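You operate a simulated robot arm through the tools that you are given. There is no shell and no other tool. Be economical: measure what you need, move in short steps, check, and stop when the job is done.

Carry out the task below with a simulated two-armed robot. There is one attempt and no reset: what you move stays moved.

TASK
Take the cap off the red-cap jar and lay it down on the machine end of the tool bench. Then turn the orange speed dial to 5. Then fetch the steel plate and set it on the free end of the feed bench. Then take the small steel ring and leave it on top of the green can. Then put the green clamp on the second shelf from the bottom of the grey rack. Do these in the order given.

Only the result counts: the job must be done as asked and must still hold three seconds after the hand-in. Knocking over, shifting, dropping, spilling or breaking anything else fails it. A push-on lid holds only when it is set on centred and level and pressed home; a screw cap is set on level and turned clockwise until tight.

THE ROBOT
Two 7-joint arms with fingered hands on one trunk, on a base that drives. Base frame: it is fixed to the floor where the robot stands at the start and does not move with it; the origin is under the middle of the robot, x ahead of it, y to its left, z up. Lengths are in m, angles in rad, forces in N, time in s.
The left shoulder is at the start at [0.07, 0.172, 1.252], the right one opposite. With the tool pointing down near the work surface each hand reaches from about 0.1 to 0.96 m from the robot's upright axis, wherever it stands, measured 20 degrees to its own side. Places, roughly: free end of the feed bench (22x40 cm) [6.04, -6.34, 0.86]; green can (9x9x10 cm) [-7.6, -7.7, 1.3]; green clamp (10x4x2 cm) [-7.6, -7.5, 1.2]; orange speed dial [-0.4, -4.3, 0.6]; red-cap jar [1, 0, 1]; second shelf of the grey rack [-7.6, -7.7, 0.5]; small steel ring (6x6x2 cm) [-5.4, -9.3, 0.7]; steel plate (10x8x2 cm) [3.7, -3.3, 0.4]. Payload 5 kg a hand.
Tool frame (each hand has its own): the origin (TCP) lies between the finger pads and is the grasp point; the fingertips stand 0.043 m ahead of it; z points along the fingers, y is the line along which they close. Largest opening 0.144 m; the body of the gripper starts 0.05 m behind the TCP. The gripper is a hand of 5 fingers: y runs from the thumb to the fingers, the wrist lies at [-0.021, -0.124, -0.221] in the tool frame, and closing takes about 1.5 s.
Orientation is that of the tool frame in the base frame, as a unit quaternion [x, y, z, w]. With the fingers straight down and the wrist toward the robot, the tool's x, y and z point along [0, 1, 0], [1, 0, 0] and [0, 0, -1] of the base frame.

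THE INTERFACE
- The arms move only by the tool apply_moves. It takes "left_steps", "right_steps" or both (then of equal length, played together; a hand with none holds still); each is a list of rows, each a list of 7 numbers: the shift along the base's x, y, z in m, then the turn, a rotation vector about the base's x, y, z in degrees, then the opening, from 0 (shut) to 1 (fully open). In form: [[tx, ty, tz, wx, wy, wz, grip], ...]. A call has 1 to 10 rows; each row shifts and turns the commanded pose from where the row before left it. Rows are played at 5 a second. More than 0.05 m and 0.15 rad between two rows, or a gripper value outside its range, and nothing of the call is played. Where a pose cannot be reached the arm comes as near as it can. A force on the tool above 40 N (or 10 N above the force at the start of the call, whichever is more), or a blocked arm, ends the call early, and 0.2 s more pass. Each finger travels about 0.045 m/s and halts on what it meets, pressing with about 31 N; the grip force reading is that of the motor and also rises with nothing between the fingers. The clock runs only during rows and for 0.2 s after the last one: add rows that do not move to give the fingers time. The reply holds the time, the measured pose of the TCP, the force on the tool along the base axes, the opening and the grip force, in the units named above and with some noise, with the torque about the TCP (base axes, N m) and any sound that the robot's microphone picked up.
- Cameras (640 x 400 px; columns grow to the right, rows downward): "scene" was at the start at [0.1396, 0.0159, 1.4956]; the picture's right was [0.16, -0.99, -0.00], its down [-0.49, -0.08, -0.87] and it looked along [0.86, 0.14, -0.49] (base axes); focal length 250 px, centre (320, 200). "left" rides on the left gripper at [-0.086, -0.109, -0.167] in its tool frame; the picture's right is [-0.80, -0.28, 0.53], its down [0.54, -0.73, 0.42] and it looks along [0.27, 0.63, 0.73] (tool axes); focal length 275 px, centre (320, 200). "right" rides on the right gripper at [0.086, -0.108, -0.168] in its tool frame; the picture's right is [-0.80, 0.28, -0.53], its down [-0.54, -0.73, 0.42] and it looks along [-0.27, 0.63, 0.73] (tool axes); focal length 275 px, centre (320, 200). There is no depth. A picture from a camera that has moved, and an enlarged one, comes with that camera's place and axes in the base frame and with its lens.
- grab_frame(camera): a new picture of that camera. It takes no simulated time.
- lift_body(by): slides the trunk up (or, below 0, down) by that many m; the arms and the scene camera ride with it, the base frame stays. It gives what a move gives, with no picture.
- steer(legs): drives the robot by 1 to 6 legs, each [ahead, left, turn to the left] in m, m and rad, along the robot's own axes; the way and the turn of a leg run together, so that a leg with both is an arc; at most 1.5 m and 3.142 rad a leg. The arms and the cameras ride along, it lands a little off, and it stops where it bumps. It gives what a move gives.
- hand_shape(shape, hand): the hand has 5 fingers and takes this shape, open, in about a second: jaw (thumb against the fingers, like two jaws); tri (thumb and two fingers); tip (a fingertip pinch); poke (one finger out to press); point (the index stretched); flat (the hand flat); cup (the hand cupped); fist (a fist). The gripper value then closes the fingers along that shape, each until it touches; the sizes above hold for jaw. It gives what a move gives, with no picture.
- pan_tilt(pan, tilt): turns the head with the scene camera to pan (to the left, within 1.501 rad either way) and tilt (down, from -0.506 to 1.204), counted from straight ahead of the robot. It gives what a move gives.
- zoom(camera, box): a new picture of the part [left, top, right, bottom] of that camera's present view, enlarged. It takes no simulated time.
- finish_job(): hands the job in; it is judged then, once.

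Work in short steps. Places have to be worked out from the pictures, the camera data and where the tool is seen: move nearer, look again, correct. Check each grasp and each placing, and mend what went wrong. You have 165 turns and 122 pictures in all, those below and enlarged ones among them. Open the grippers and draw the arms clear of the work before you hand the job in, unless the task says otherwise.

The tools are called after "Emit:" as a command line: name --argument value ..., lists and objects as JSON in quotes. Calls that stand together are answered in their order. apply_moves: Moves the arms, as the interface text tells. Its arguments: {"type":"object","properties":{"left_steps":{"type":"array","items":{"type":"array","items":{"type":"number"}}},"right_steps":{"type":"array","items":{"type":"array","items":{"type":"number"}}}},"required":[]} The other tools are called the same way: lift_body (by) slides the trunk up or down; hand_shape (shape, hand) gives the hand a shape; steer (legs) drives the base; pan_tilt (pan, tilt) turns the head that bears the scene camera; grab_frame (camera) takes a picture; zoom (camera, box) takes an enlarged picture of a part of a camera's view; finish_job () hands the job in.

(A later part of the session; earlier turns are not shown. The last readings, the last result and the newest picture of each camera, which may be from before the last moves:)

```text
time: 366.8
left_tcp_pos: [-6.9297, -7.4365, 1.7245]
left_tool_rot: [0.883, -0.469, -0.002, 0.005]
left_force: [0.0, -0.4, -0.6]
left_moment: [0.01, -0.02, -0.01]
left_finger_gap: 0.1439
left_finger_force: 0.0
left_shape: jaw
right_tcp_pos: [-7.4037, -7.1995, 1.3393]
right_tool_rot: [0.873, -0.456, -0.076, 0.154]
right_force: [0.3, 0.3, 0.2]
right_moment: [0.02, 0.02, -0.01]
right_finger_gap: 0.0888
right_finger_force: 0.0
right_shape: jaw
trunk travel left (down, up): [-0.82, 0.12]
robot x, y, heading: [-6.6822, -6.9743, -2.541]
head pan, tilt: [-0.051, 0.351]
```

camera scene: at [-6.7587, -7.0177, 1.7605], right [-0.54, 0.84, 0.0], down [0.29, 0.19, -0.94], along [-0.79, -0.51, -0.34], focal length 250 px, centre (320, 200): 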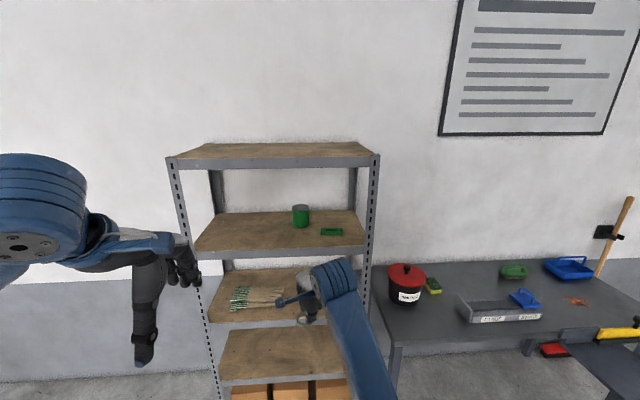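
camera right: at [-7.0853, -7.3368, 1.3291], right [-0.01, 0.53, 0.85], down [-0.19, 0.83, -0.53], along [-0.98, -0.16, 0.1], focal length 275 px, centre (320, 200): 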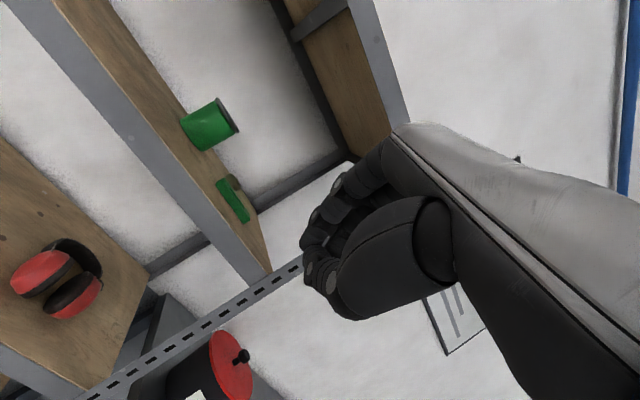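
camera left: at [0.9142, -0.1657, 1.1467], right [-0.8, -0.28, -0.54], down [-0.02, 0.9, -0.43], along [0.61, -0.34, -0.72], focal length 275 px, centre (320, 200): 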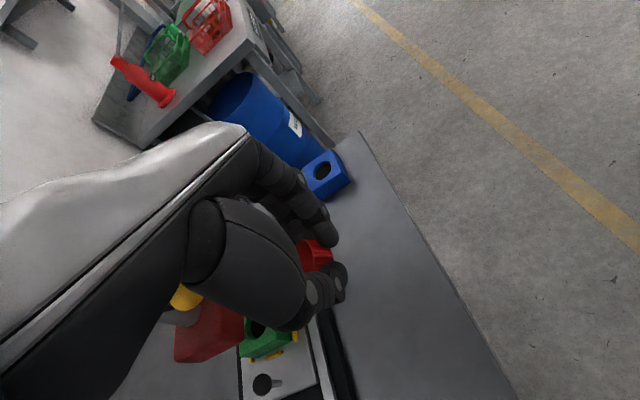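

The hand now has the right pose: 20° pitch, facing the rack. I strafe the base left so it lines up with the ring, lower slightly, and use one picture.

Emit:
steer --legs '[[0.08, 0.14, 0]]'

Emit:
apply_moves --right_steps '[[0, 0, -0.01, 0, 0, 0, 0.62], [0, 0, -0.01, 0, 0, 0, 0.62]]'

Emit:
grab_frame --camera "right"

```text
time: 368.2
left_tcp_pos: [-6.9178, -7.5917, 1.7264]
left_tool_rot: [0.883, -0.469, -0.001, 0.007]
left_force: [0.4, 0.5, -0.5]
left_moment: [-0.07, -0.01, 0.0]
left_finger_gap: 0.1437
left_finger_force: 0.1
left_shape: jaw
right_tcp_pos: [-7.3922, -7.3539, 1.3397]
right_tool_rot: [0.872, -0.458, -0.076, 0.156]
right_force: [0.1, 0.6, -0.5]
right_moment: [-0.03, 0.0, 0.04]
right_finger_gap: 0.0888
right_finger_force: 0.1
right_shape: jaw
trunk travel left (down, up): [-0.82, 0.12]
robot x, y, heading: [-6.6693, -7.1324, -2.542]
head pan, tilt: [-0.051, 0.351]
```

```text
time: 368.8
left_tcp_pos: [-6.9189, -7.5916, 1.7249]
left_tool_rot: [0.883, -0.469, -0.002, 0.007]
left_force: [-0.3, 1.2, -0.6]
left_moment: [-0.06, -0.01, -0.01]
left_finger_gap: 0.1438
left_finger_force: 0.0
left_shape: jaw
right_tcp_pos: [-7.393, -7.3535, 1.316]
right_tool_rot: [0.872, -0.458, -0.076, 0.155]
right_force: [-0.1, 0.3, 0.4]
right_moment: [-0.02, 0.01, -0.02]
right_finger_gap: 0.0889
right_finger_force: 0.1
right_shape: jaw
trunk travel left (down, up): [-0.82, 0.12]
robot x, y, heading: [-6.6714, -7.133, -2.54]
head pan, tilt: [-0.051, 0.351]
```

```text
1 pictures are left
camera right: at [-7.2126, -7.3342, 1.438], right [-0.53, 0.61, 0.59], down [0.14, 0.75, -0.65], along [-0.84, -0.26, -0.48], focal length 275 px, centre (320, 200)
```

right: 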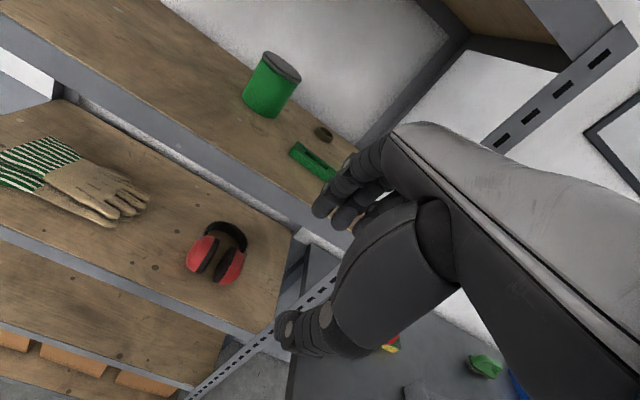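

The ring is at about (-7.770, -7.612, 1.24), 0.30 m inside, directly behind the clamp, and the shelf surface is at 1.23. I lower the trunk so the forearm stays level, set the hand height, and drive in slowly.

Emit:
lift_body --by -0.22

Emit:
apply_moves --right_steps '[[0, 0, 0.046, 0, 0, 0, 0.62], [0, 0, 0.046, 0, 0, 0, 0.62], [0, 0, 0.046, 0, 0, 0, 0.62], [0, 0, 0.046, 0, 0, 0, 0.62], [0, 0, 0.046, 0, 0, 0, 0.62]]'

```text
time: 371.2
left_tcp_pos: [-6.917, -7.5952, 1.5037]
left_tool_rot: [0.883, -0.469, -0.002, 0.006]
left_force: [0.3, -0.1, 0.1]
left_moment: [0.01, -0.02, 0.03]
left_finger_gap: 0.1434
left_finger_force: 0.0
left_shape: jaw
right_tcp_pos: [-7.393, -7.3576, 1.0966]
right_tool_rot: [0.872, -0.458, -0.076, 0.155]
right_force: [-0.4, 0.1, 0.2]
right_moment: [0.01, 0.02, 0.03]
right_finger_gap: 0.089
right_finger_force: 0.1
right_shape: jaw
trunk travel left (down, up): [-0.6, 0.34]
robot x, y, heading: [-6.6734, -7.1379, -2.541]
head pan, tilt: [-0.051, 0.351]
```

```text
time: 372.4
left_tcp_pos: [-6.9177, -7.5956, 1.5047]
left_tool_rot: [0.883, -0.47, -0.002, 0.005]
left_force: [0.0, 0.2, 0.1]
left_moment: [0.01, -0.02, 0.0]
left_finger_gap: 0.144
left_finger_force: 0.0
left_shape: jaw
right_tcp_pos: [-7.3944, -7.3539, 1.3253]
right_tool_rot: [0.872, -0.458, -0.076, 0.154]
right_force: [0.5, 0.4, -0.5]
right_moment: [0.01, -0.01, -0.01]
right_finger_gap: 0.0891
right_finger_force: 0.0
right_shape: jaw
trunk travel left (down, up): [-0.6, 0.34]
robot x, y, heading: [-6.6686, -7.1353, -2.537]
head pan, tilt: [-0.051, 0.351]
```

Emit:
steer --legs '[[0.22, 0, 0]]'

Emit:
apply_moves --right_steps '[[-0.033, -0.0235, 0, 0, 0, 0, 0.62], [-0.033, -0.0235, 0, 0, 0, 0, 0.62], [-0.033, -0.0235, 0, 0, 0, 0, 0.62], [-0.033, -0.0235, 0, 0, 0, 0, 0.62]]'

```text
time: 374.1
left_tcp_pos: [-7.0984, -7.7188, 1.506]
left_tool_rot: [0.883, -0.47, -0.002, 0.006]
left_force: [1.1, -0.2, 0.5]
left_moment: [-0.06, 0.06, 0.01]
left_finger_gap: 0.1438
left_finger_force: 0.0
left_shape: jaw
right_tcp_pos: [-7.5765, -7.478, 1.3294]
right_tool_rot: [0.872, -0.458, -0.077, 0.155]
right_force: [-0.1, 0.7, -0.2]
right_moment: [-0.02, 0.03, -0.02]
right_finger_gap: 0.0892
right_finger_force: 0.0
right_shape: jaw
trunk travel left (down, up): [-0.6, 0.34]
robot x, y, heading: [-6.8514, -7.261, -2.538]
head pan, tilt: [-0.051, 0.351]
```

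```text
time: 375.1
left_tcp_pos: [-7.1037, -7.7215, 1.5031]
left_tool_rot: [0.883, -0.469, -0.002, 0.006]
left_force: [-0.2, 0.2, 0.3]
left_moment: [0.04, -0.04, -0.05]
left_finger_gap: 0.1437
left_finger_force: 0.1
left_shape: jaw
right_tcp_pos: [-7.7151, -7.577, 1.3232]
right_tool_rot: [0.872, -0.459, -0.076, 0.154]
right_force: [-0.3, -0.8, 0.3]
right_moment: [-0.03, -0.04, 0.03]
right_finger_gap: 0.0892
right_finger_force: 0.1
right_shape: jaw
trunk travel left (down, up): [-0.6, 0.34]
robot x, y, heading: [-6.8543, -7.2613, -2.541]
head pan, tilt: [-0.051, 0.351]
```

Smooth entry. I move the last 6 cm over the ring, lower a little, and use the final picture to check alignment.

Emit:
apply_moves --right_steps '[[-0.025, -0.0158, -0.004, 0, 0, 0, 0.62], [-0.025, -0.0158, -0.008, 0, 0, 0, 0.62], [0, 0, -0.014, 3.4, -4.9, 0, 0.62]]'

Emit:
grab_frame --camera "right"

```text
time: 375.9
left_tcp_pos: [-7.1012, -7.7209, 1.5046]
left_tool_rot: [0.883, -0.469, -0.003, 0.006]
left_force: [0.5, 0.3, 0.6]
left_moment: [-0.02, 0.01, 0.01]
left_finger_gap: 0.1438
left_finger_force: 0.1
left_shape: jaw
right_tcp_pos: [-7.7617, -7.6059, 1.2993]
right_tool_rot: [0.878, -0.462, -0.053, 0.11]
right_force: [-0.5, -0.2, -0.1]
right_moment: [0.0, 0.0, 0.03]
right_finger_gap: 0.0893
right_finger_force: 0.0
right_shape: jaw
trunk travel left (down, up): [-0.6, 0.34]
robot x, y, heading: [-6.8558, -7.2627, -2.542]
head pan, tilt: [-0.051, 0.351]
```

```text
0 pictures are left
camera right: at [-7.5911, -7.5941, 1.4366], right [-0.58, 0.58, 0.58], down [0.19, 0.78, -0.59], along [-0.8, -0.23, -0.56], focal length 275 px, centre (320, 200)
```

right: 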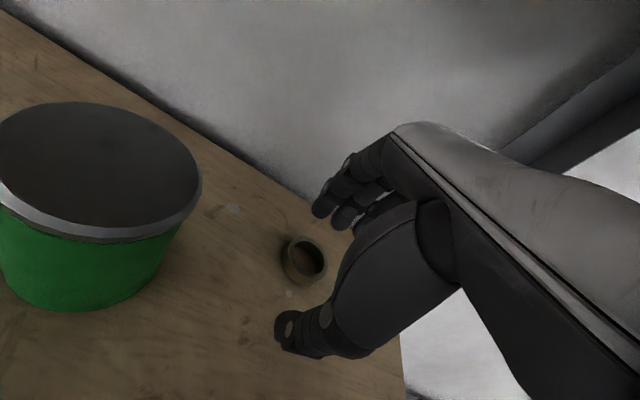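

The last picture shows the ring at about (-7.779, -7.619), just inside the thumb and fingers. I level slightly, shift 1.7 cm in, and lower in small steps until touching the shelf.

Emit:
apply_moves --right_steps '[[-0.007, -0.0055, -0.004, 2.85, -4.1, 0, 0.62], [-0.007, -0.0055, -0.004, 0, 0, 0, 0.62], [0, 0, -0.005, 0, 0, 0, 0.62], [0, 0, -0.004, 0, 0, 0, 0.62]]'

```text
time: 376.9
left_tcp_pos: [-7.101, -7.7211, 1.5048]
left_tool_rot: [0.883, -0.469, -0.002, 0.006]
left_force: [-0.9, 0.6, 0.3]
left_moment: [0.02, 0.0, 0.02]
left_finger_gap: 0.1438
left_finger_force: 0.1
left_shape: jaw
right_tcp_pos: [-7.7749, -7.6174, 1.2804]
right_tool_rot: [0.882, -0.464, -0.033, 0.071]
right_force: [-0.1, -0.1, 0.1]
right_moment: [0.01, -0.01, -0.01]
right_finger_gap: 0.089
right_finger_force: 0.0
right_shape: jaw
trunk travel left (down, up): [-0.6, 0.34]
robot x, y, heading: [-6.8526, -7.2603, -2.541]
head pan, tilt: [-0.051, 0.351]
```

No contact yet at 1.280. I continue in small steps.

Emit:
apply_moves --right_steps '[[0, 0, -0.003, 0, 0, 0, 0.62], [0, 0, -0.003, 0, 0, 0, 0.62], [0, 0, -0.003, 0, 0, 0, 0.62]]'

```text
time: 377.7
left_tcp_pos: [-7.1001, -7.7211, 1.505]
left_tool_rot: [0.883, -0.469, -0.001, 0.006]
left_force: [0.0, -0.2, 0.1]
left_moment: [0.0, 0.01, -0.02]
left_finger_gap: 0.1436
left_finger_force: 0.0
left_shape: jaw
right_tcp_pos: [-7.7734, -7.6178, 1.2749]
right_tool_rot: [0.882, -0.464, -0.033, 0.072]
right_force: [0.6, 0.5, 7.3]
right_moment: [0.25, -0.32, 0.04]
right_finger_gap: 0.0884
right_finger_force: 0.2
right_shape: jaw
trunk travel left (down, up): [-0.6, 0.34]
robot x, y, heading: [-6.8585, -7.259, -2.54]
head pan, tilt: [-0.051, 0.351]
```

The thumb touches the shelf at 7 N, so the depth is right. I close firmly on the ring.

Emit:
apply_moves --right_steps '[[0, 0, 0.001, 1.1, -1.6, 0, 0.55], [0, 0, -0.001, 1.1, -1.6, 0, 0.48], [0, 0, 0, 0, 0, 0, 0.4], [0, 0, 0, 0, 0, 0, 0.3], [0, 0, 0, 0, 0, 0, 0.2], [0, 0, 0, 0, 0, 0, 0.1], [0, 0, 0, 0, 0, 0, 0], [0, 0, 0, 0, 0, 0, 0]]'

```text
time: 379.5
left_tcp_pos: [-7.098, -7.7211, 1.505]
left_tool_rot: [0.883, -0.47, -0.002, 0.007]
left_force: [0.5, 1.0, -1.1]
left_moment: [-0.02, 0.02, 0.0]
left_finger_gap: 0.1438
left_finger_force: 0.0
left_shape: jaw
right_tcp_pos: [-7.7718, -7.6174, 1.2763]
right_tool_rot: [0.884, -0.466, -0.018, 0.042]
right_force: [0.0, -3.9, 16.3]
right_moment: [-0.2, 0.6, 0.2]
right_finger_gap: 0.0276
right_finger_force: 30.8
right_shape: jaw
trunk travel left (down, up): [-0.6, 0.34]
robot x, y, heading: [-6.8578, -7.2565, -2.542]
head pan, tilt: [-0.051, 0.351]
```

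The ring is gripped. I lift while gradually increasing the pitch to about 35°, so the wrist stays below the top shelf's lip.

Emit:
apply_moves --right_steps '[[0, 0, 0.012, -2.3, 3.3, 0, 0], [0.008, 0.0055, 0.015, -3.42, 4.92, 0, 0], [0.012, 0.0083, 0.018, -3.42, 4.92, 0, 0], [0.0125, 0.0087, 0.02, -3.42, 4.92, 0, 0], [0.012, 0.0083, 0.022, -3.42, 4.92, 0, 0], [0.012, 0.0083, 0.02, -3.42, 4.92, 0, 0]]'

```text
time: 380.9
left_tcp_pos: [-7.1005, -7.72, 1.5049]
left_tool_rot: [0.883, -0.47, -0.002, 0.006]
left_force: [-0.3, -0.6, -0.1]
left_moment: [-0.03, 0.03, -0.01]
left_finger_gap: 0.1437
left_finger_force: 0.0
left_shape: jaw
right_tcp_pos: [-7.7179, -7.5757, 1.3818]
right_tool_rot: [0.834, -0.438, -0.152, 0.299]
right_force: [0.8, -0.3, 0.1]
right_moment: [0.0, -0.03, 0.0]
right_finger_gap: 0.0226
right_finger_force: 30.3
right_shape: jaw
trunk travel left (down, up): [-0.6, 0.34]
robot x, y, heading: [-6.8528, -7.2587, -2.536]
head pan, tilt: [-0.051, 0.351]
```

The grip reading of 0.0226 and the zero load suggest the ring may have slipped out. I retrace to just above the ring's spot while reading the load again.

Emit:
apply_moves --right_steps '[[-0.012, -0.0083, -0.015, 3.42, -4.92, 0, 0], [-0.012, -0.0083, -0.015, 3.42, -4.92, 0, 0], [-0.0125, -0.0087, -0.015, 3.42, -4.92, 0, 0], [-0.012, -0.0083, -0.013, 3.42, -4.92, 0, 0]]'

```text
time: 381.9
left_tcp_pos: [-7.1038, -7.7222, 1.503]
left_tool_rot: [0.883, -0.47, -0.001, 0.006]
left_force: [-0.6, -0.1, -0.6]
left_moment: [0.02, -0.01, 0.0]
left_finger_gap: 0.1439
left_finger_force: 0.0
left_shape: jaw
right_tcp_pos: [-7.7695, -7.6104, 1.3206]
right_tool_rot: [0.878, -0.461, -0.057, 0.117]
right_force: [-0.1, -0.4, -0.8]
right_moment: [0.03, -0.01, 0.03]
right_finger_gap: 0.0227
right_finger_force: 31.0
right_shape: jaw
trunk travel left (down, up): [-0.6, 0.34]
robot x, y, heading: [-6.8539, -7.26, -2.54]
head pan, tilt: [-0.051, 0.351]
```

Opening here is harmless, since the ring would only drop about 2 cm onto its old spot. I open, level, and close again about 3 cm higher, the height relation that worked at the press, because the fingers sweep downward as they close.

Emit:
apply_moves --right_steps '[[0, 0, 0, 0, 0, 0, 0.4], [0, 0, 0, 0, 0, 0, 0.62], [-0.003, -0.0035, -0.004, 3.42, -4.92, 0, 0.62], [-0.003, -0.0035, -0.008, 0, 0, 0, 0.62], [0, 0, 0, 0, 0, 0, 0.5], [0, 0, 0, 0, 0, 0, 0.4], [0, 0, 0, 0, 0, 0, 0.3], [0, 0, 0, 0, 0, 0, 0.2], [0, 0, 0, 0, 0, 0, 0.1], [0, 0, 0, 0, 0, 0, 0.05]]'

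```text
time: 384.1
left_tcp_pos: [-7.1023, -7.7222, 1.5049]
left_tool_rot: [0.883, -0.469, -0.002, 0.006]
left_force: [0.5, 0.2, -0.2]
left_moment: [0.0, 0.03, -0.02]
left_finger_gap: 0.1437
left_finger_force: 0.1
left_shape: jaw
right_tcp_pos: [-7.7742, -7.6186, 1.31]
right_tool_rot: [0.882, -0.464, -0.033, 0.072]
right_force: [-0.7, -0.1, 0.3]
right_moment: [0.01, 0.01, -0.03]
right_finger_gap: 0.0075
right_finger_force: 0.1
right_shape: jaw
trunk travel left (down, up): [-0.6, 0.34]
robot x, y, heading: [-6.851, -7.2577, -2.541]
head pan, tilt: [-0.051, 0.351]
```

With nothing between them the fingers close to 0.0075, so the earlier 0.0226 at 31 N may well have been the ring. I reopen, lower to z 1.283, and grip again.

Emit:
apply_moves --right_steps '[[0, 0, 0, 0, 0, 0, 0.3], [0, 0, 0, 0, 0, 0, 0.62], [0, 0, 0, 0, 0, 0, 0.62], [0, 0, -0.013, 0, 0, 0, 0.62], [0, 0, -0.013, 0, 0, 0, 0.62], [0, 0, 0, 0, 0, 0, 0.45], [0, 0, 0, 0, 0, 0, 0.3], [0, 0, 0, 0, 0, 0, 0.15], [0, 0, 0, 0, 0, 0, 0.05], [0, 0, 0, 0, 0, 0, 0.05]]'

```text
time: 386.3
left_tcp_pos: [-7.102, -7.7204, 1.5052]
left_tool_rot: [0.883, -0.469, -0.003, 0.005]
left_force: [0.8, 0.0, 0.0]
left_moment: [0.0, 0.03, 0.01]
left_finger_gap: 0.1438
left_finger_force: 0.0
left_shape: jaw
right_tcp_pos: [-7.7739, -7.6165, 1.2853]
right_tool_rot: [0.882, -0.464, -0.033, 0.072]
right_force: [-0.1, 0.4, 0.1]
right_moment: [0.01, -0.02, -0.01]
right_finger_gap: 0.0076
right_finger_force: 0.1
right_shape: jaw
trunk travel left (down, up): [-0.6, 0.34]
robot x, y, heading: [-6.8519, -7.2586, -2.543]
head pan, tilt: [-0.051, 0.351]
```

Nothing there at 1.285. I try once more at the height where it gripped before, 1.275.

Emit:
apply_moves --right_steps '[[0, 0, 0.01, 0, 0, 0, 0.3], [0, 0, 0, 0, 0, 0, 0.75], [0, 0, 0, 0, 0, 0, 0.75], [0, 0, -0.01, 0, 0, 0, 0.75], [0, 0, -0.009, 0, 0, 0, 0.75], [0, 0, 0, 1.1, -1.6, 0, 0.55], [0, 0, 0, 0, 0, 0, 0.4], [0, 0, 0, 0, 0, 0, 0.25], [0, 0, 0, 0, 0, 0, 0.05], [0, 0, 0, 0, 0, 0, 0.05]]'

```text
time: 388.5
left_tcp_pos: [-7.1017, -7.7218, 1.5046]
left_tool_rot: [0.883, -0.47, -0.003, 0.005]
left_force: [0.5, 0.3, 0.0]
left_moment: [0.0, 0.01, 0.02]
left_finger_gap: 0.1435
left_finger_force: 0.1
left_shape: jaw
right_tcp_pos: [-7.7727, -7.6179, 1.2766]
right_tool_rot: [0.884, -0.464, -0.025, 0.058]
right_force: [1.4, -0.6, -0.5]
right_moment: [0.02, 0.02, 0.0]
right_finger_gap: 0.0074
right_finger_force: 0.0
right_shape: jaw
trunk travel left (down, up): [-0.6, 0.34]
robot x, y, heading: [-6.8547, -7.2593, -2.54]
head pan, tilt: [-0.051, 0.351]
```

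Empty again, so the ring must have shifted a few centimetres. I make a wider sweep with the hand fully open, 3 cm closer to the front.

Emit:
apply_moves --right_steps '[[0, 0, 0.022, 0, 0, 0, 0.4], [0.012, 0.0085, 0.012, 0, 0, 0, 0.8], [0.012, 0.0085, 0, 0, 0, 0, 1], [0, 0, 0, 0, 0, 0, 1], [0, 0, -0.017, 0, 0, 0, 1], [0, 0, -0.012, 0, 0, 0, 1], [0, 0, 0, 0, 0, 0, 0.7], [0, 0, 0, 0, 0, 0, 0.45], [0, 0, 0, 0, 0, 0, 0.2], [0, 0, 0, 0, 0, 0, 0.05]]'

```text
time: 390.7
left_tcp_pos: [-7.1017, -7.7213, 1.5034]
left_tool_rot: [0.883, -0.469, -0.001, 0.006]
left_force: [-0.1, 0.1, -0.2]
left_moment: [-0.01, -0.01, 0.01]
left_finger_gap: 0.1436
left_finger_force: 0.0
left_shape: jaw
right_tcp_pos: [-7.7487, -7.6018, 1.2798]
right_tool_rot: [0.883, -0.465, -0.026, 0.056]
right_force: [-0.8, 0.1, 0.4]
right_moment: [0.02, -0.01, -0.01]
right_finger_gap: 0.0347
right_finger_force: 0.1
right_shape: jaw
trunk travel left (down, up): [-0.6, 0.34]
robot x, y, heading: [-6.8521, -7.2606, -2.536]
head pan, tilt: [-0.051, 0.351]
```

Still closing. I give the fingers more time.

Emit:
apply_moves --right_steps '[[0, 0, 0, 0, 0, 0, 0.05], [0, 0, 0, 0, 0, 0, 0.05], [0, 0, 0, 0, 0, 0, 0.05]]'

```text
time: 391.5
left_tcp_pos: [-7.1022, -7.7209, 1.5041]
left_tool_rot: [0.883, -0.469, -0.001, 0.007]
left_force: [-0.8, -0.5, 0.2]
left_moment: [0.0, 0.01, 0.01]
left_finger_gap: 0.144
left_finger_force: 0.0
left_shape: jaw
right_tcp_pos: [-7.7495, -7.6024, 1.2787]
right_tool_rot: [0.883, -0.465, -0.026, 0.057]
right_force: [-1.3, -0.3, 5.6]
right_moment: [-0.07, 0.17, -0.01]
right_finger_gap: 0.0078
right_finger_force: 0.1
right_shape: jaw
trunk travel left (down, up): [-0.6, 0.34]
robot x, y, heading: [-6.8527, -7.2558, -2.541]
head pan, tilt: [-0.051, 0.351]
```

The ring is not within the hand's reach, and with no pictures left I cannot relocate it. I turn to the clamp, whose place (-7.625, -7.524, 1.24) was triangulated consistently: back out over it with the fingers closed, then open and lower.

Emit:
apply_moves --right_steps '[[0, 0, 0.02, -2.3, 3.3, 0, 0.05], [0.02, 0.0125, 0.02, -2.3, 3.3, 0, 0.05], [0.036, 0.0225, 0.01, 0, 0, 0, 0.05], [0.036, 0.0225, 0.008, 0, 0, 0, 0.05], [0.0355, 0.0229, 0, 0, 0, 0, 0.3], [0, 0, 0, 0, 0, 0, 0.6], [0, 0, 0, 2.3, -3.3, 0, 0.62], [0, 0, -0.025, 1.5, -2.2, 0, 0.62], [0, 0, -0.02, 0, 0, 0, 0.62]]'

```text
time: 393.5
left_tcp_pos: [-7.1017, -7.7204, 1.5038]
left_tool_rot: [0.883, -0.47, -0.001, 0.006]
left_force: [0.0, 0.5, -0.6]
left_moment: [-0.02, 0.01, 0.0]
left_finger_gap: 0.1439
left_finger_force: 0.0
left_shape: jaw
right_tcp_pos: [-7.6227, -7.5168, 1.2919]
right_tool_rot: [0.883, -0.464, -0.03, 0.068]
right_force: [0.4, -0.4, 0.3]
right_moment: [0.01, 0.0, 0.02]
right_finger_gap: 0.0888
right_finger_force: 0.0
right_shape: jaw
trunk travel left (down, up): [-0.6, 0.34]
robot x, y, heading: [-6.8559, -7.261, -2.539]
head pan, tilt: [-0.051, 0.351]
```

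No contact so far. I lower 1.3 cm more and close on the clamp.

Emit:
apply_moves --right_steps '[[0, -0.003, -0.006, 0, 0, 0, 0.62], [0, 0, -0.004, 0, 0, 0, 0.62], [0, 0, -0.003, 0, 0, 0, 0.55], [0, 0, 0, 0, 0, 0, 0.45], [0, 0, 0, 0, 0, 0, 0.35], [0, 0, 0, 0, 0, 0, 0.2], [0, 0, 0, 0, 0, 0, 0.05], [0, 0, 0, 0, 0, 0, 0.05], [0, 0, 0, 0, 0, 0, 0.05]]'

```text
time: 395.5
left_tcp_pos: [-7.1, -7.7204, 1.5048]
left_tool_rot: [0.883, -0.47, -0.002, 0.006]
left_force: [0.4, 0.0, 0.9]
left_moment: [-0.04, 0.0, 0.01]
left_finger_gap: 0.1437
left_finger_force: 0.1
left_shape: jaw
right_tcp_pos: [-7.6199, -7.5235, 1.2819]
right_tool_rot: [0.883, -0.464, -0.031, 0.068]
right_force: [-3.0, -1.4, 11.1]
right_moment: [-0.28, 0.19, -0.08]
right_finger_gap: 0.0073
right_finger_force: 0.0
right_shape: jaw
trunk travel left (down, up): [-0.6, 0.34]
robot x, y, heading: [-6.8534, -7.2618, -2.542]
head pan, tilt: [-0.051, 0.351]
```

The fingers closed over the clamp's top, so I was slightly too high and too shallow. I reopen, shift 1.2 cm in, flatten the pitch, and go 1 cm lower before closing.

Emit:
apply_moves --right_steps '[[0, 0, 0.022, 0, 0, 0, 0.2], [0, 0, 0, 0, 0, 0, 0.6], [-0.01, -0.007, 0, 2.8, -4.0, 0, 0.7], [0, 0, -0.014, 0, 0, 0, 0.7], [0, 0, -0.012, 0, 0, 0, 0.7], [0, 0, -0.006, 0, 0, 0, 0.7], [0, 0, -0.003, 0, 0, 0, 0.5], [0, 0, 0, 0, 0, 0, 0.3], [0, 0, 0, 0, 0, 0, 0.1], [0, 0, 0, 0, 0, 0, 0.05]]'

```text
time: 397.7
left_tcp_pos: [-7.1016, -7.7205, 1.5042]
left_tool_rot: [0.883, -0.47, -0.002, 0.006]
left_force: [0.2, 0.9, 1.1]
left_moment: [-0.04, 0.0, -0.01]
left_finger_gap: 0.1439
left_finger_force: 0.1
left_shape: jaw
right_tcp_pos: [-7.6334, -7.5303, 1.2685]
right_tool_rot: [0.885, -0.465, -0.011, 0.03]
right_force: [1.0, -0.2, 1.8]
right_moment: [0.02, -0.06, 0.03]
right_finger_gap: 0.0351
right_finger_force: 14.3
right_shape: jaw
trunk travel left (down, up): [-0.6, 0.34]
robot x, y, heading: [-6.8552, -7.2586, -2.539]
head pan, tilt: [-0.051, 0.351]
```

Something about 4 cm wide is being gripped. I let the grip firm up and lift 2 cm to feel the load.

Emit:
apply_moves --right_steps '[[0, 0, 0, 0, 0, 0, 0.05], [0, 0, 0, 0, 0, 0, 0.05], [0, 0, 0.01, 0, 0, 0, 0.05], [0.008, 0.0055, 0.015, 0, 0, 0, 0.05]]'

```text
time: 398.7
left_tcp_pos: [-7.1021, -7.721, 1.5054]
left_tool_rot: [0.883, -0.47, -0.002, 0.006]
left_force: [0.6, -0.3, -0.2]
left_moment: [0.01, 0.04, 0.01]
left_finger_gap: 0.1439
left_finger_force: 0.0
left_shape: jaw
right_tcp_pos: [-7.6238, -7.5264, 1.2936]
right_tool_rot: [0.884, -0.466, -0.011, 0.03]
right_force: [-0.1, -0.3, -2.6]
right_moment: [-0.06, -0.01, -0.01]
right_finger_gap: 0.0346
right_finger_force: 31.2
right_shape: jaw
trunk travel left (down, up): [-0.6, 0.34]
robot x, y, heading: [-6.8541, -7.2576, -2.539]
head pan, tilt: [-0.051, 0.351]
```

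The clamp is held at 2.6 N. I back out, and lower the trunk and hand to the second-shelf level.

Emit:
apply_moves --right_steps '[[0.008, 0.0055, 0.012, -2.0, 2.8, 0, 0.05], [0.008, 0.0055, 0.01, -2.0, 2.8, 0, 0.05]]'

Emit:
steer --legs '[[-0.36, 0, 0]]'

Emit:
lift_body --by -0.6

Emit:
apply_moves --right_steps '[[0, 0, -0.03, 0, 0, 0, 0.05], [0, 0, -0.03, 0, 0, 0, 0.05], [0, 0, -0.03, 0, 0, 0, 0.05], [0, 0, -0.02, 0, 0, 0, 0.05]]'

```text
time: 399.3
left_tcp_pos: [-7.1005, -7.72, 1.505]
left_tool_rot: [0.883, -0.47, -0.001, 0.006]
left_force: [0.6, -0.3, 0.1]
left_moment: [-0.02, 0.07, 0.02]
left_finger_gap: 0.1441
left_finger_force: 0.1
left_shape: jaw
right_tcp_pos: [-7.6054, -7.5134, 1.3168]
right_tool_rot: [0.881, -0.463, -0.038, 0.085]
right_force: [0.4, 0.3, -2.8]
right_moment: [-0.04, -0.04, 0.0]
right_finger_gap: 0.0345
right_finger_force: 31.0
right_shape: jaw
trunk travel left (down, up): [-0.6, 0.34]
robot x, y, heading: [-6.8567, -7.2588, -2.543]
head pan, tilt: [-0.051, 0.351]
```

```text
time: 401.6
left_tcp_pos: [-6.8007, -7.5137, 1.5043]
left_tool_rot: [0.882, -0.472, -0.002, 0.005]
left_force: [-0.9, -0.2, 0.2]
left_moment: [0.06, -0.03, -0.03]
left_finger_gap: 0.1437
left_finger_force: 0.0
left_shape: jaw
right_tcp_pos: [-7.3043, -7.3032, 1.3138]
right_tool_rot: [0.88, -0.465, -0.038, 0.083]
right_force: [0.3, 0.0, -3.8]
right_moment: [-0.04, -0.06, 0.02]
right_finger_gap: 0.0345
right_finger_force: 30.8
right_shape: jaw
trunk travel left (down, up): [-0.6, 0.34]
robot x, y, heading: [-6.5494, -7.0523, -2.55]
head pan, tilt: [-0.051, 0.351]
```

```text
refused: -0.6 is not a number from -0.4 to 0.4
```

```text
time: 402.6
left_tcp_pos: [-6.7976, -7.5123, 1.5035]
left_tool_rot: [0.881, -0.472, -0.002, 0.006]
left_force: [0.2, -0.3, 0.0]
left_moment: [0.03, 0.0, 0.0]
left_finger_gap: 0.1438
left_finger_force: 0.0
left_shape: jaw
right_tcp_pos: [-7.3014, -7.3014, 1.2045]
right_tool_rot: [0.88, -0.466, -0.037, 0.083]
right_force: [0.1, 0.5, -2.8]
right_moment: [-0.03, -0.04, -0.01]
right_finger_gap: 0.0345
right_finger_force: 31.0
right_shape: jaw
trunk travel left (down, up): [-0.6, 0.34]
robot x, y, heading: [-6.5478, -7.0501, -2.55]
head pan, tilt: [-0.051, 0.351]
```

The trunk moves at most 0.4 m at a time, so I lower it in two parts and then drive in 0.34 m.

Emit:
lift_body --by -0.4

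Emit:
lift_body --by -0.2

Emit:
steer --legs '[[0.33, 0, 0.01]]'

```text
time: 406.5
left_tcp_pos: [-6.7989, -7.5121, 1.1044]
left_tool_rot: [0.882, -0.472, -0.002, 0.007]
left_force: [-0.8, -1.0, 0.1]
left_moment: [0.0, -0.03, -0.01]
left_finger_gap: 0.1438
left_finger_force: 0.1
left_shape: jaw
right_tcp_pos: [-7.3014, -7.3016, 0.8053]
right_tool_rot: [0.88, -0.466, -0.038, 0.084]
right_force: [0.1, 0.4, -2.4]
right_moment: [0.0, -0.06, -0.01]
right_finger_gap: 0.0348
right_finger_force: 31.0
right_shape: jaw
trunk travel left (down, up): [-0.2, 0.74]
robot x, y, heading: [-6.5485, -7.0498, -2.543]
head pan, tilt: [-0.051, 0.351]
```

```text
time: 408.6
left_tcp_pos: [-6.7984, -7.5113, 0.9045]
left_tool_rot: [0.882, -0.472, -0.003, 0.006]
left_force: [0.1, 0.1, -0.2]
left_moment: [-0.01, 0.05, 0.0]
left_finger_gap: 0.1439
left_finger_force: 0.1
left_shape: jaw
right_tcp_pos: [-7.3016, -7.3022, 0.6062]
right_tool_rot: [0.88, -0.466, -0.039, 0.083]
right_force: [0.2, -0.3, -2.9]
right_moment: [0.0, -0.05, 0.01]
right_finger_gap: 0.0345
right_finger_force: 30.7
right_shape: jaw
trunk travel left (down, up): [0.0, 0.94]
robot x, y, heading: [-6.5467, -7.0515, -2.55]
head pan, tilt: [-0.051, 0.351]
```

```text
time: 410.8
left_tcp_pos: [-7.0774, -7.6971, 0.9047]
left_tool_rot: [0.881, -0.474, -0.002, 0.004]
left_force: [-1.1, -0.5, -0.4]
left_moment: [0.0, -0.01, 0.0]
left_finger_gap: 0.1438
left_finger_force: 0.0
left_shape: jaw
right_tcp_pos: [-7.581, -7.4846, 0.6049]
right_tool_rot: [0.879, -0.468, -0.037, 0.083]
right_force: [-0.4, -0.2, -3.7]
right_moment: [0.0, -0.06, 0.02]
right_finger_gap: 0.0346
right_finger_force: 30.5
right_shape: jaw
trunk travel left (down, up): [0.0, 0.94]
robot x, y, heading: [-6.8272, -7.2361, -2.55]
head pan, tilt: [-0.051, 0.351]
```

The hand is inside above the second shelf, with the clamp about 7 cm past the front edge. I lower in steps until contact.

Emit:
apply_moves --right_steps '[[-0.01, -0.007, -0.012, 0, 0, 0, 0.05], [0, 0, -0.012, 0, 0, 0, 0.05], [0, 0, -0.01, 0, 0, 0, 0.05], [0, 0, -0.006, 0, 0, 0, 0.05], [0, 0, -0.005, 0, 0, 0, 0.05], [0, 0, -0.005, 0, 0, 0, 0.05], [0, 0, -0.005, 0, 0, 0, 0.05]]'

```text
time: 412.4
left_tcp_pos: [-7.078, -7.6973, 0.9043]
left_tool_rot: [0.88, -0.474, -0.002, 0.006]
left_force: [-0.5, 0.4, 0.1]
left_moment: [0.02, -0.03, -0.01]
left_finger_gap: 0.1436
left_finger_force: 0.1
left_shape: jaw
right_tcp_pos: [-7.5906, -7.4908, 0.5503]
right_tool_rot: [0.879, -0.468, -0.037, 0.083]
right_force: [0.8, -0.8, -3.0]
right_moment: [-0.06, -0.05, 0.0]
right_finger_gap: 0.0345
right_finger_force: 30.8
right_shape: jaw
trunk travel left (down, up): [0.0, 0.94]
robot x, y, heading: [-6.8249, -7.2404, -2.557]
head pan, tilt: [-0.051, 0.351]
```

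Emit:
apply_moves --right_steps '[[0, 0, -0.004, 0, 0, 0, 0.05], [0, 0, -0.004, 0, 0, 0, 0.05], [0, 0, -0.004, 0, 0, 0, 0.05], [0, 0, -0.004, 0, 0, 0, 0.05], [0, 0, -0.004, 0, 0, 0, 0.05]]'

```text
time: 413.6
left_tcp_pos: [-7.0782, -7.6979, 0.9035]
left_tool_rot: [0.88, -0.474, -0.001, 0.006]
left_force: [-0.6, 0.1, -0.8]
left_moment: [-0.04, 0.02, 0.02]
left_finger_gap: 0.1434
left_finger_force: 0.0
left_shape: jaw
right_tcp_pos: [-7.5913, -7.4904, 0.5301]
right_tool_rot: [0.879, -0.468, -0.038, 0.083]
right_force: [0.1, 0.4, -2.6]
right_moment: [0.02, -0.06, -0.01]
right_finger_gap: 0.0344
right_finger_force: 31.3
right_shape: jaw
trunk travel left (down, up): [0.0, 0.94]
robot x, y, heading: [-6.8267, -7.2377, -2.554]
head pan, tilt: [-0.051, 0.351]
```

Still hanging free, so I continue down.

Emit:
apply_moves --right_steps '[[0, 0, -0.004, 0, 0, 0, 0.05], [0, 0, -0.004, 0, 0, 0, 0.05], [0, 0, -0.004, 0, 0, 0, 0.05], [0, 0, -0.004, 0, 0, 0, 0.05], [0, 0, -0.004, 0, 0, 0, 0.05]]'

```text
time: 414.7
left_tcp_pos: [-7.078, -7.6955, 0.9049]
left_tool_rot: [0.88, -0.475, -0.001, 0.006]
left_force: [0.0, 0.2, -0.6]
left_moment: [0.02, 0.01, -0.01]
left_finger_gap: 0.1438
left_finger_force: 0.1
left_shape: jaw
right_tcp_pos: [-7.5922, -7.491, 0.5225]
right_tool_rot: [0.878, -0.469, -0.042, 0.09]
right_force: [3.9, 2.1, 18.5]
right_moment: [0.24, -0.69, 0.0]
right_finger_gap: 0.0362
right_finger_force: 31.1
right_shape: jaw
trunk travel left (down, up): [0.0, 0.94]
robot x, y, heading: [-6.8303, -7.2394, -2.557]
head pan, tilt: [-0.051, 0.351]
stopped in row 5 (right hand): the force on the tool passed its limit at 42 N (the readings are from after the stop); the commanded pose is now the measured one
```

The clamp is on the shelf. I ease up 2 mm, open slowly, raise a bit, and back the base out.

Emit:
apply_moves --right_steps '[[0, 0, 0.002, 0, 0, 0, 0.2], [0, 0, 0, 0, 0, 0, 0.35], [0, 0, 0, 0, 0, 0, 0.45], [0, 0, 0, 0, 0, 0, 0.55], [0, 0, 0, 0, 0, 0, 0.65], [0, 0, 0.02, 0, 0, 0, 0.7], [0, 0, 0.03, 0, 0, 0, 0.7], [0.004, 0.003, 0.025, -2, 2.8, 0, 0.7]]'

Emit:
steer --legs '[[-0.36, 0, 0]]'

```text
time: 416.5
left_tcp_pos: [-7.0776, -7.6971, 0.9041]
left_tool_rot: [0.88, -0.475, -0.002, 0.006]
left_force: [0.4, -0.3, 0.0]
left_moment: [0.05, 0.04, -0.03]
left_finger_gap: 0.1438
left_finger_force: 0.0
left_shape: jaw
right_tcp_pos: [-7.5873, -7.4893, 0.5924]
right_tool_rot: [0.875, -0.467, -0.053, 0.113]
right_force: [0.0, 1.1, 0.2]
right_moment: [-0.01, 0.01, 0.03]
right_finger_gap: 0.1005
right_finger_force: 0.1
right_shape: jaw
trunk travel left (down, up): [0.0, 0.94]
robot x, y, heading: [-6.8227, -7.2392, -2.547]
head pan, tilt: [-0.051, 0.351]
```

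```text
time: 418.9
left_tcp_pos: [-6.7764, -7.4948, 0.9048]
left_tool_rot: [0.88, -0.475, -0.001, 0.006]
left_force: [-0.3, 0.4, 0.3]
left_moment: [-0.03, 0.05, -0.03]
left_finger_gap: 0.1438
left_finger_force: 0.1
left_shape: jaw
right_tcp_pos: [-7.2855, -7.2846, 0.5921]
right_tool_rot: [0.875, -0.467, -0.054, 0.115]
right_force: [-0.5, 0.5, 0.5]
right_moment: [-0.01, -0.01, 0.03]
right_finger_gap: 0.1003
right_finger_force: 0.0
right_shape: jaw
trunk travel left (down, up): [0.0, 0.94]
robot x, y, heading: [-6.5254, -7.0341, -2.552]
head pan, tilt: [-0.051, 0.351]
```

The clamp is placed. I have turns left for the ring: my earlier closings were slightly too high, and the thumb probably pushed it about 3 cm deeper. I raise the trunk back and pose the hand for another entry.

Emit:
lift_body --by 0.4

Emit:
lift_body --by 0.2

Emit:
apply_moves --right_steps '[[0, 0, 0.0445, -3.1, 4.4, 0, 0.62], [0, 0, 0.0445, 0, 0, 0, 0.62], [0, 0, 0.0445, 0, 0, 0, 0.62]]'

Emit:
steer --legs '[[0.42, 0, 0.01]]'

```text
time: 422.7
left_tcp_pos: [-6.7769, -7.4947, 1.3041]
left_tool_rot: [0.88, -0.476, -0.003, 0.006]
left_force: [-0.3, -0.7, -0.3]
left_moment: [-0.01, -0.01, 0.01]
left_finger_gap: 0.1436
left_finger_force: 0.1
left_shape: jaw
right_tcp_pos: [-7.2868, -7.2848, 0.9928]
right_tool_rot: [0.875, -0.468, -0.053, 0.114]
right_force: [0.2, -0.1, -0.2]
right_moment: [-0.01, 0.0, -0.01]
right_finger_gap: 0.1003
right_finger_force: 0.1
right_shape: jaw
trunk travel left (down, up): [-0.4, 0.54]
robot x, y, heading: [-6.5253, -7.0397, -2.554]
head pan, tilt: [-0.051, 0.351]
```

```text
time: 424.9
left_tcp_pos: [-6.7779, -7.4942, 1.5054]
left_tool_rot: [0.88, -0.476, -0.003, 0.005]
left_force: [-0.6, 0.1, 0.1]
left_moment: [0.04, 0.02, -0.01]
left_finger_gap: 0.1439
left_finger_force: 0.0
left_shape: jaw
right_tcp_pos: [-7.2864, -7.2854, 1.1923]
right_tool_rot: [0.875, -0.467, -0.054, 0.115]
right_force: [-1.2, 0.0, -0.2]
right_moment: [-0.02, 0.0, 0.0]
right_finger_gap: 0.1005
right_finger_force: 0.1
right_shape: jaw
trunk travel left (down, up): [-0.6, 0.34]
robot x, y, heading: [-6.5279, -7.0346, -2.55]
head pan, tilt: [-0.051, 0.351]
```

```text
time: 425.6
left_tcp_pos: [-6.7767, -7.4952, 1.503]
left_tool_rot: [0.879, -0.476, -0.001, 0.005]
left_force: [1.0, -0.3, -0.3]
left_moment: [0.02, -0.03, 0.02]
left_finger_gap: 0.1438
left_finger_force: 0.0
left_shape: jaw
right_tcp_pos: [-7.2858, -7.2883, 1.3255]
right_tool_rot: [0.869, -0.465, -0.074, 0.155]
right_force: [0.7, -0.3, -0.8]
right_moment: [0.0, 0.02, 0.02]
right_finger_gap: 0.0898
right_finger_force: 0.2
right_shape: jaw
trunk travel left (down, up): [-0.6, 0.34]
robot x, y, heading: [-6.5221, -7.0386, -2.554]
head pan, tilt: [-0.051, 0.351]
```

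```text
time: 428.2
left_tcp_pos: [-7.1172, -7.738, 1.505]
left_tool_rot: [0.885, -0.466, -0.001, 0.007]
left_force: [0.3, -0.1, 1.1]
left_moment: [-0.03, 0.03, -0.02]
left_finger_gap: 0.1442
left_finger_force: 0.1
left_shape: jaw
right_tcp_pos: [-7.6292, -7.5408, 1.327]
right_tool_rot: [0.874, -0.454, -0.073, 0.157]
right_force: [0.7, -0.3, 0.1]
right_moment: [-0.04, -0.01, 0.03]
right_finger_gap: 0.0895
right_finger_force: 0.1
right_shape: jaw
trunk travel left (down, up): [-0.6, 0.34]
robot x, y, heading: [-6.8753, -7.2767, -2.527]
head pan, tilt: [-0.051, 0.351]
```

Emit:
apply_moves --right_steps '[[-0.041, -0.0224, -0.001, 0, 0, 0, 0.62], [-0.041, -0.0224, -0.001, 0, 0, 0, 0.62], [-0.041, -0.0224, -0.001, 0, 0, 0, 0.62], [-0.041, -0.0224, -0.004, 0, 0, 0, 0.8], [0, 0, -0.012, 3.42, -4.92, 0, 1], [0, 0, -0.01, 3.42, -4.92, 0, 1], [0, 0, -0.006, 2.6, -3.7, 0, 1], [0, 0, -0.008, 0, 0, 0, 1]]'

```text
time: 430.1
left_tcp_pos: [-7.1178, -7.7393, 1.5048]
left_tool_rot: [0.885, -0.466, -0.001, 0.007]
left_force: [0.0, -0.3, 0.0]
left_moment: [0.0, -0.01, -0.05]
left_finger_gap: 0.144
left_finger_force: 0.1
left_shape: jaw
right_tcp_pos: [-7.7928, -7.6311, 1.2834]
right_tool_rot: [0.886, -0.462, -0.007, 0.029]
right_force: [-0.5, -0.9, 0.5]
right_moment: [-0.03, 0.0, -0.02]
right_finger_gap: 0.1439
right_finger_force: 0.0
right_shape: jaw
trunk travel left (down, up): [-0.6, 0.34]
robot x, y, heading: [-6.8766, -7.2746, -2.533]
head pan, tilt: [-0.051, 0.351]
```

I lower to 1.269 and close with enough time.

Emit:
apply_moves --right_steps '[[0, 0, -0.006, 0, 0, 0, 1], [0, 0, -0.005, 0, 0, 0, 1], [0, 0, -0.003, 0, 0, 0, 0.8], [0, 0, 0, 0, 0, 0, 0.6], [0, 0, 0, 0, 0, 0, 0.4], [0, 0, 0, 0, 0, 0, 0.2], [0, 0, 0, 0, 0, 0, 0.05], [0, 0, 0, 0, 0, 0, 0.05], [0, 0, 0, 0, 0, 0, 0.05], [0, 0, 0, 0, 0, 0, 0.05]]'

```text
time: 432.2
left_tcp_pos: [-7.1184, -7.7391, 1.5047]
left_tool_rot: [0.885, -0.466, -0.002, 0.006]
left_force: [0.2, -0.1, -0.1]
left_moment: [0.02, -0.01, -0.01]
left_finger_gap: 0.1436
left_finger_force: 0.0
left_shape: jaw
right_tcp_pos: [-7.7939, -7.6308, 1.2701]
right_tool_rot: [0.886, -0.462, -0.007, 0.03]
right_force: [0.7, 0.1, 0.0]
right_moment: [-0.02, 0.0, -0.01]
right_finger_gap: 0.0075
right_finger_force: 0.1
right_shape: jaw
trunk travel left (down, up): [-0.6, 0.34]
robot x, y, heading: [-6.8753, -7.2749, -2.535]
head pan, tilt: [-0.051, 0.351]
```

Empty there. I try the strip nearer the front, n about 7 cm closer, at this proper height.

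Emit:
apply_moves --right_steps '[[0, 0, 0.022, 0, 0, 0, 0.05], [0.031, 0.0215, 0, 0, 0, 0, 0.5], [0.031, 0.0215, 0, 0, 0, 0, 0.9], [0, 0, 0, 0, 0, 0, 1], [0, 0, 0, 0, 0, 0, 1], [0, 0, -0.012, 0, 0, 0, 1], [0, 0, -0.01, 0, 0, 0, 1], [0, 0, 0, 0, 0, 0, 0.6], [0, 0, 0, 0, 0, 0, 0.3]]'

Emit:
apply_moves --right_steps '[[0, 0, 0, 0, 0, 0, 0.05], [0, 0, 0, 0, 0, 0, 0.05], [0, 0, 0, 0, 0, 0, 0.05], [0, 0, 0, 0, 0, 0, 0.05], [0, 0, 0, 0, 0, 0, 0.05]]'

```text
time: 434.2
left_tcp_pos: [-7.1173, -7.7393, 1.5052]
left_tool_rot: [0.885, -0.466, -0.002, 0.007]
left_force: [-0.4, 0.0, -0.5]
left_moment: [0.02, 0.0, 0.0]
left_finger_gap: 0.1438
left_finger_force: 0.1
left_shape: jaw
right_tcp_pos: [-7.73, -7.5875, 1.2693]
right_tool_rot: [0.886, -0.462, -0.007, 0.03]
right_force: [1.5, 1.2, 3.8]
right_moment: [0.12, -0.22, 0.0]
right_finger_gap: 0.0627
right_finger_force: 0.0
right_shape: jaw
trunk travel left (down, up): [-0.6, 0.34]
robot x, y, heading: [-6.8717, -7.2719, -2.535]
head pan, tilt: [-0.051, 0.351]
```

```text
time: 435.4
left_tcp_pos: [-7.1193, -7.7401, 1.5039]
left_tool_rot: [0.885, -0.465, -0.002, 0.006]
left_force: [-0.1, -0.4, -0.6]
left_moment: [-0.01, -0.03, -0.03]
left_finger_gap: 0.1437
left_finger_force: 0.0
left_shape: jaw
right_tcp_pos: [-7.7309, -7.5866, 1.2667]
right_tool_rot: [0.887, -0.462, -0.006, 0.029]
right_force: [-0.5, 0.3, 0.4]
right_moment: [0.0, 0.02, 0.02]
right_finger_gap: 0.0108
right_finger_force: 31.3
right_shape: jaw
trunk travel left (down, up): [-0.6, 0.34]
robot x, y, heading: [-6.877, -7.2733, -2.533]
head pan, tilt: [-0.051, 0.351]
```

Now the grip stops at 0.0108 with 31 N, so something thin is held, perhaps the ring's wall. I lift a little and read the load.

Emit:
apply_moves --right_steps '[[0, 0, 0.008, 0, 0, 0, 0.05], [0, 0, 0.01, 0, 0, 0, 0.05], [0.0, 0.0, 0, 0, 0, 0, 0.05]]'

Emit:
apply_moves --right_steps '[[0, 0, 0.002, 0, 0, 0, 0.05]]'

```text
time: 436.2
left_tcp_pos: [-7.1178, -7.7392, 1.5044]
left_tool_rot: [0.885, -0.466, -0.001, 0.006]
left_force: [0.2, 0.3, 0.6]
left_moment: [0.02, 0.01, -0.03]
left_finger_gap: 0.1437
left_finger_force: 0.1
left_shape: jaw
right_tcp_pos: [-7.7305, -7.5884, 1.2881]
right_tool_rot: [0.886, -0.462, -0.006, 0.031]
right_force: [-0.6, 0.3, -0.3]
right_moment: [-0.01, 0.01, -0.01]
right_finger_gap: 0.0079
right_finger_force: 30.3
right_shape: jaw
trunk travel left (down, up): [-0.6, 0.34]
robot x, y, heading: [-6.8707, -7.2787, -2.535]
head pan, tilt: [-0.051, 0.351]
```

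```text
time: 436.6
left_tcp_pos: [-7.1172, -7.7396, 1.5041]
left_tool_rot: [0.885, -0.466, -0.002, 0.006]
left_force: [0.4, 0.0, 0.0]
left_moment: [-0.02, -0.03, 0.03]
left_finger_gap: 0.1438
left_finger_force: 0.1
left_shape: jaw
right_tcp_pos: [-7.7301, -7.5881, 1.2894]
right_tool_rot: [0.886, -0.463, -0.007, 0.031]
right_force: [0.2, 0.3, 0.2]
right_moment: [0.0, 0.05, 0.03]
right_finger_gap: 0.008
right_finger_force: 31.4
right_shape: jaw
trunk travel left (down, up): [-0.6, 0.34]
robot x, y, heading: [-6.8736, -7.2764, -2.532]
head pan, tilt: [-0.051, 0.351]
```

The load is nil, so the ring's edge slipped out sideways, which means it lies a few cm to one side here. I try 4 cm to the right.

Emit:
apply_moves --right_steps '[[-0.023, 0.033, 0.001, 0, 0, 0, 0.4], [0, 0, 0, 0, 0, 0, 0.8], [0, 0, 0, 0, 0, 0, 1], [0, 0, 0, 0, 0, 0, 1], [0, 0, -0.011, 0, 0, 0, 1], [0, 0, -0.01, 0, 0, 0, 1], [0, 0, 0, 0, 0, 0, 0.6], [0, 0, 0, 0, 0, 0, 0.3], [0, 0, 0, 0, 0, 0, 0.05]]'

Emit:
apply_moves --right_steps '[[0, 0, 0, 0, 0, 0, 0.05], [0, 0, 0, 0, 0, 0, 0.05], [0, 0, 0, 0, 0, 0, 0.05], [0, 0, 0, 0, 0, 0, 0.05]]'

```text
time: 438.6
left_tcp_pos: [-7.1175, -7.7397, 1.504]
left_tool_rot: [0.885, -0.466, -0.002, 0.006]
left_force: [-0.6, 0.5, 0.9]
left_moment: [-0.05, -0.02, 0.02]
left_finger_gap: 0.1435
left_finger_force: 0.0
left_shape: jaw
right_tcp_pos: [-7.7521, -7.5559, 1.2681]
right_tool_rot: [0.886, -0.463, -0.007, 0.03]
right_force: [-0.1, -0.2, 0.5]
right_moment: [0.0, 0.01, -0.04]
right_finger_gap: 0.0471
right_finger_force: 0.0
right_shape: jaw
trunk travel left (down, up): [-0.6, 0.34]
robot x, y, heading: [-6.8777, -7.2742, -2.535]
head pan, tilt: [-0.051, 0.351]
```

```text
time: 439.6
left_tcp_pos: [-7.1171, -7.7385, 1.5038]
left_tool_rot: [0.885, -0.466, -0.001, 0.007]
left_force: [0.0, -1.2, -0.2]
left_moment: [0.0, -0.01, 0.03]
left_finger_gap: 0.1438
left_finger_force: 0.0
left_shape: jaw
right_tcp_pos: [-7.7537, -7.5563, 1.2694]
right_tool_rot: [0.886, -0.462, -0.007, 0.03]
right_force: [0.5, 0.8, -1.2]
right_moment: [0.01, -0.03, 0.03]
right_finger_gap: 0.0449
right_finger_force: 30.8
right_shape: jaw
trunk travel left (down, up): [-0.6, 0.34]
robot x, y, heading: [-6.872, -7.2774, -2.532]
head pan, tilt: [-0.051, 0.351]
```

The ring is now gripped across its full width (0.045 at 31 N). I lift while pitching up to about 35°, watching the gap.

Emit:
apply_moves --right_steps '[[0, 0, 0.012, -2.2, 3.2, 0, 0.05], [0.0046, 0.0032, 0.019, -3.42, 4.92, 0, 0.05], [0.0046, 0.0032, 0.02, -3.42, 4.92, 0, 0.05], [0.0046, 0.0032, 0.02, -3.42, 4.92, 0, 0.05], [0.0046, 0.0032, 0.022, -3.42, 4.92, 0, 0.05], [0.0046, 0.0032, 0.022, -3.42, 4.92, 0, 0.05]]'

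```text
time: 441.1
left_tcp_pos: [-7.1168, -7.7387, 1.5039]
left_tool_rot: [0.885, -0.466, -0.002, 0.006]
left_force: [0.5, 0.3, 0.2]
left_moment: [-0.01, 0.0, 0.02]
left_finger_gap: 0.144
left_finger_force: 0.1
left_shape: jaw
right_tcp_pos: [-7.7291, -7.5417, 1.3846]
right_tool_rot: [0.841, -0.437, -0.142, 0.287]
right_force: [-0.6, 0.8, -0.5]
right_moment: [0.05, -0.02, -0.02]
right_finger_gap: 0.0448
right_finger_force: 30.7
right_shape: jaw
trunk travel left (down, up): [-0.6, 0.34]
robot x, y, heading: [-6.8724, -7.2733, -2.534]
head pan, tilt: [-0.051, 0.351]
```

Still held at 0.0448. I raise 1 cm and strafe the base left 0.178 m to bring the ring over the can.

Emit:
apply_moves --right_steps '[[0, 0, 0.01, 0, 0, 0, 0.05]]'

Emit:
steer --legs '[[0, 0.178, 0]]'

```text
time: 441.4
left_tcp_pos: [-7.1176, -7.7383, 1.5038]
left_tool_rot: [0.885, -0.466, 0.0, 0.006]
left_force: [-0.3, 0.6, -0.7]
left_moment: [0.02, 0.03, 0.01]
left_finger_gap: 0.1437
left_finger_force: 0.0
left_shape: jaw
right_tcp_pos: [-7.7305, -7.5406, 1.3945]
right_tool_rot: [0.841, -0.436, -0.141, 0.287]
right_force: [-0.2, 0.9, -0.6]
right_moment: [-0.01, -0.03, 0.01]
right_finger_gap: 0.045
right_finger_force: 31.0
right_shape: jaw
trunk travel left (down, up): [-0.6, 0.34]
robot x, y, heading: [-6.8737, -7.2743, -2.534]
head pan, tilt: [-0.051, 0.351]
```

```text
time: 442.9
left_tcp_pos: [-7.0229, -7.8764, 1.5058]
left_tool_rot: [0.884, -0.468, 0.0, 0.007]
left_force: [0.3, 0.6, 0.7]
left_moment: [-0.08, -0.04, 0.03]
left_finger_gap: 0.1436
left_finger_force: 0.0
left_shape: jaw
right_tcp_pos: [-7.6357, -7.6752, 1.3926]
right_tool_rot: [0.84, -0.439, -0.141, 0.287]
right_force: [-0.6, 0.4, -1.2]
right_moment: [-0.03, -0.05, 0.06]
right_finger_gap: 0.0448
right_finger_force: 30.9
right_shape: jaw
trunk travel left (down, up): [-0.6, 0.34]
robot x, y, heading: [-6.7763, -7.4188, -2.537]
head pan, tilt: [-0.051, 0.351]
```

I fine-align by 1.5 cm and lower gently until the ring touches the can's top.

Emit:
apply_moves --right_steps '[[0.008, -0.014, -0.004, 0, 0, 0, 0.05], [0, 0, -0.006, 0, 0, 0, 0.05], [0, 0, -0.005, 0, 0, 0, 0.05], [0, 0, -0.004, 0, 0, 0, 0.05], [0, 0, -0.003, 0, 0, 0, 0.05]]'

```text
time: 444.1
left_tcp_pos: [-7.0213, -7.8793, 1.5053]
left_tool_rot: [0.884, -0.468, -0.001, 0.007]
left_force: [0.9, 0.0, 0.3]
left_moment: [-0.01, 0.0, -0.04]
left_finger_gap: 0.144
left_finger_force: 0.1
left_shape: jaw
right_tcp_pos: [-7.6251, -7.6916, 1.3723]
right_tool_rot: [0.84, -0.439, -0.143, 0.286]
right_force: [-0.2, -1.1, 3.3]
right_moment: [-0.12, -0.06, 0.0]
right_finger_gap: 0.0452
right_finger_force: 31.2
right_shape: jaw
trunk travel left (down, up): [-0.6, 0.34]
robot x, y, heading: [-6.7756, -7.4163, -2.539]
head pan, tilt: [-0.051, 0.351]
```

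Light contact at 3 N. I reduce the pitch a little, then open slowly while rising slightly, so that the thumb does not scrape the can.

Emit:
apply_moves --right_steps '[[0, 0, 0.002, 2.0, -2.85, 0, 0.05], [0, 0, 0.001, 2.0, -2.85, 0, 0.05], [0, 0, 0, 0, 0, 0, 0.25], [0, 0, 0.001, 0, 0, 0, 0.33], [0, 0, 0.001, 0, 0, 0, 0.37], [0, 0, 0.002, 0, 0, 0, 0.42], [0, 0, 0.003, 0, 0, 0, 0.48], [0, 0, 0.004, 0, 0, 0, 0.55], [0, 0, 0.004, -2.0, 2.85, 0, 0.62]]'

```text
time: 446.1
left_tcp_pos: [-7.0208, -7.8795, 1.5052]
left_tool_rot: [0.884, -0.468, -0.001, 0.007]
left_force: [-0.6, 0.6, 0.6]
left_moment: [0.02, 0.0, 0.0]
left_finger_gap: 0.144
left_finger_force: 0.0
left_shape: jaw
right_tcp_pos: [-7.6242, -7.6922, 1.3903]
right_tool_rot: [0.848, -0.443, -0.13, 0.26]
right_force: [0.4, -0.2, 0.3]
right_moment: [0.0, 0.02, 0.03]
right_finger_gap: 0.0888
right_finger_force: 0.0
right_shape: jaw
trunk travel left (down, up): [-0.6, 0.34]
robot x, y, heading: [-6.7731, -7.4166, -2.539]
head pan, tilt: [-0.051, 0.351]
```

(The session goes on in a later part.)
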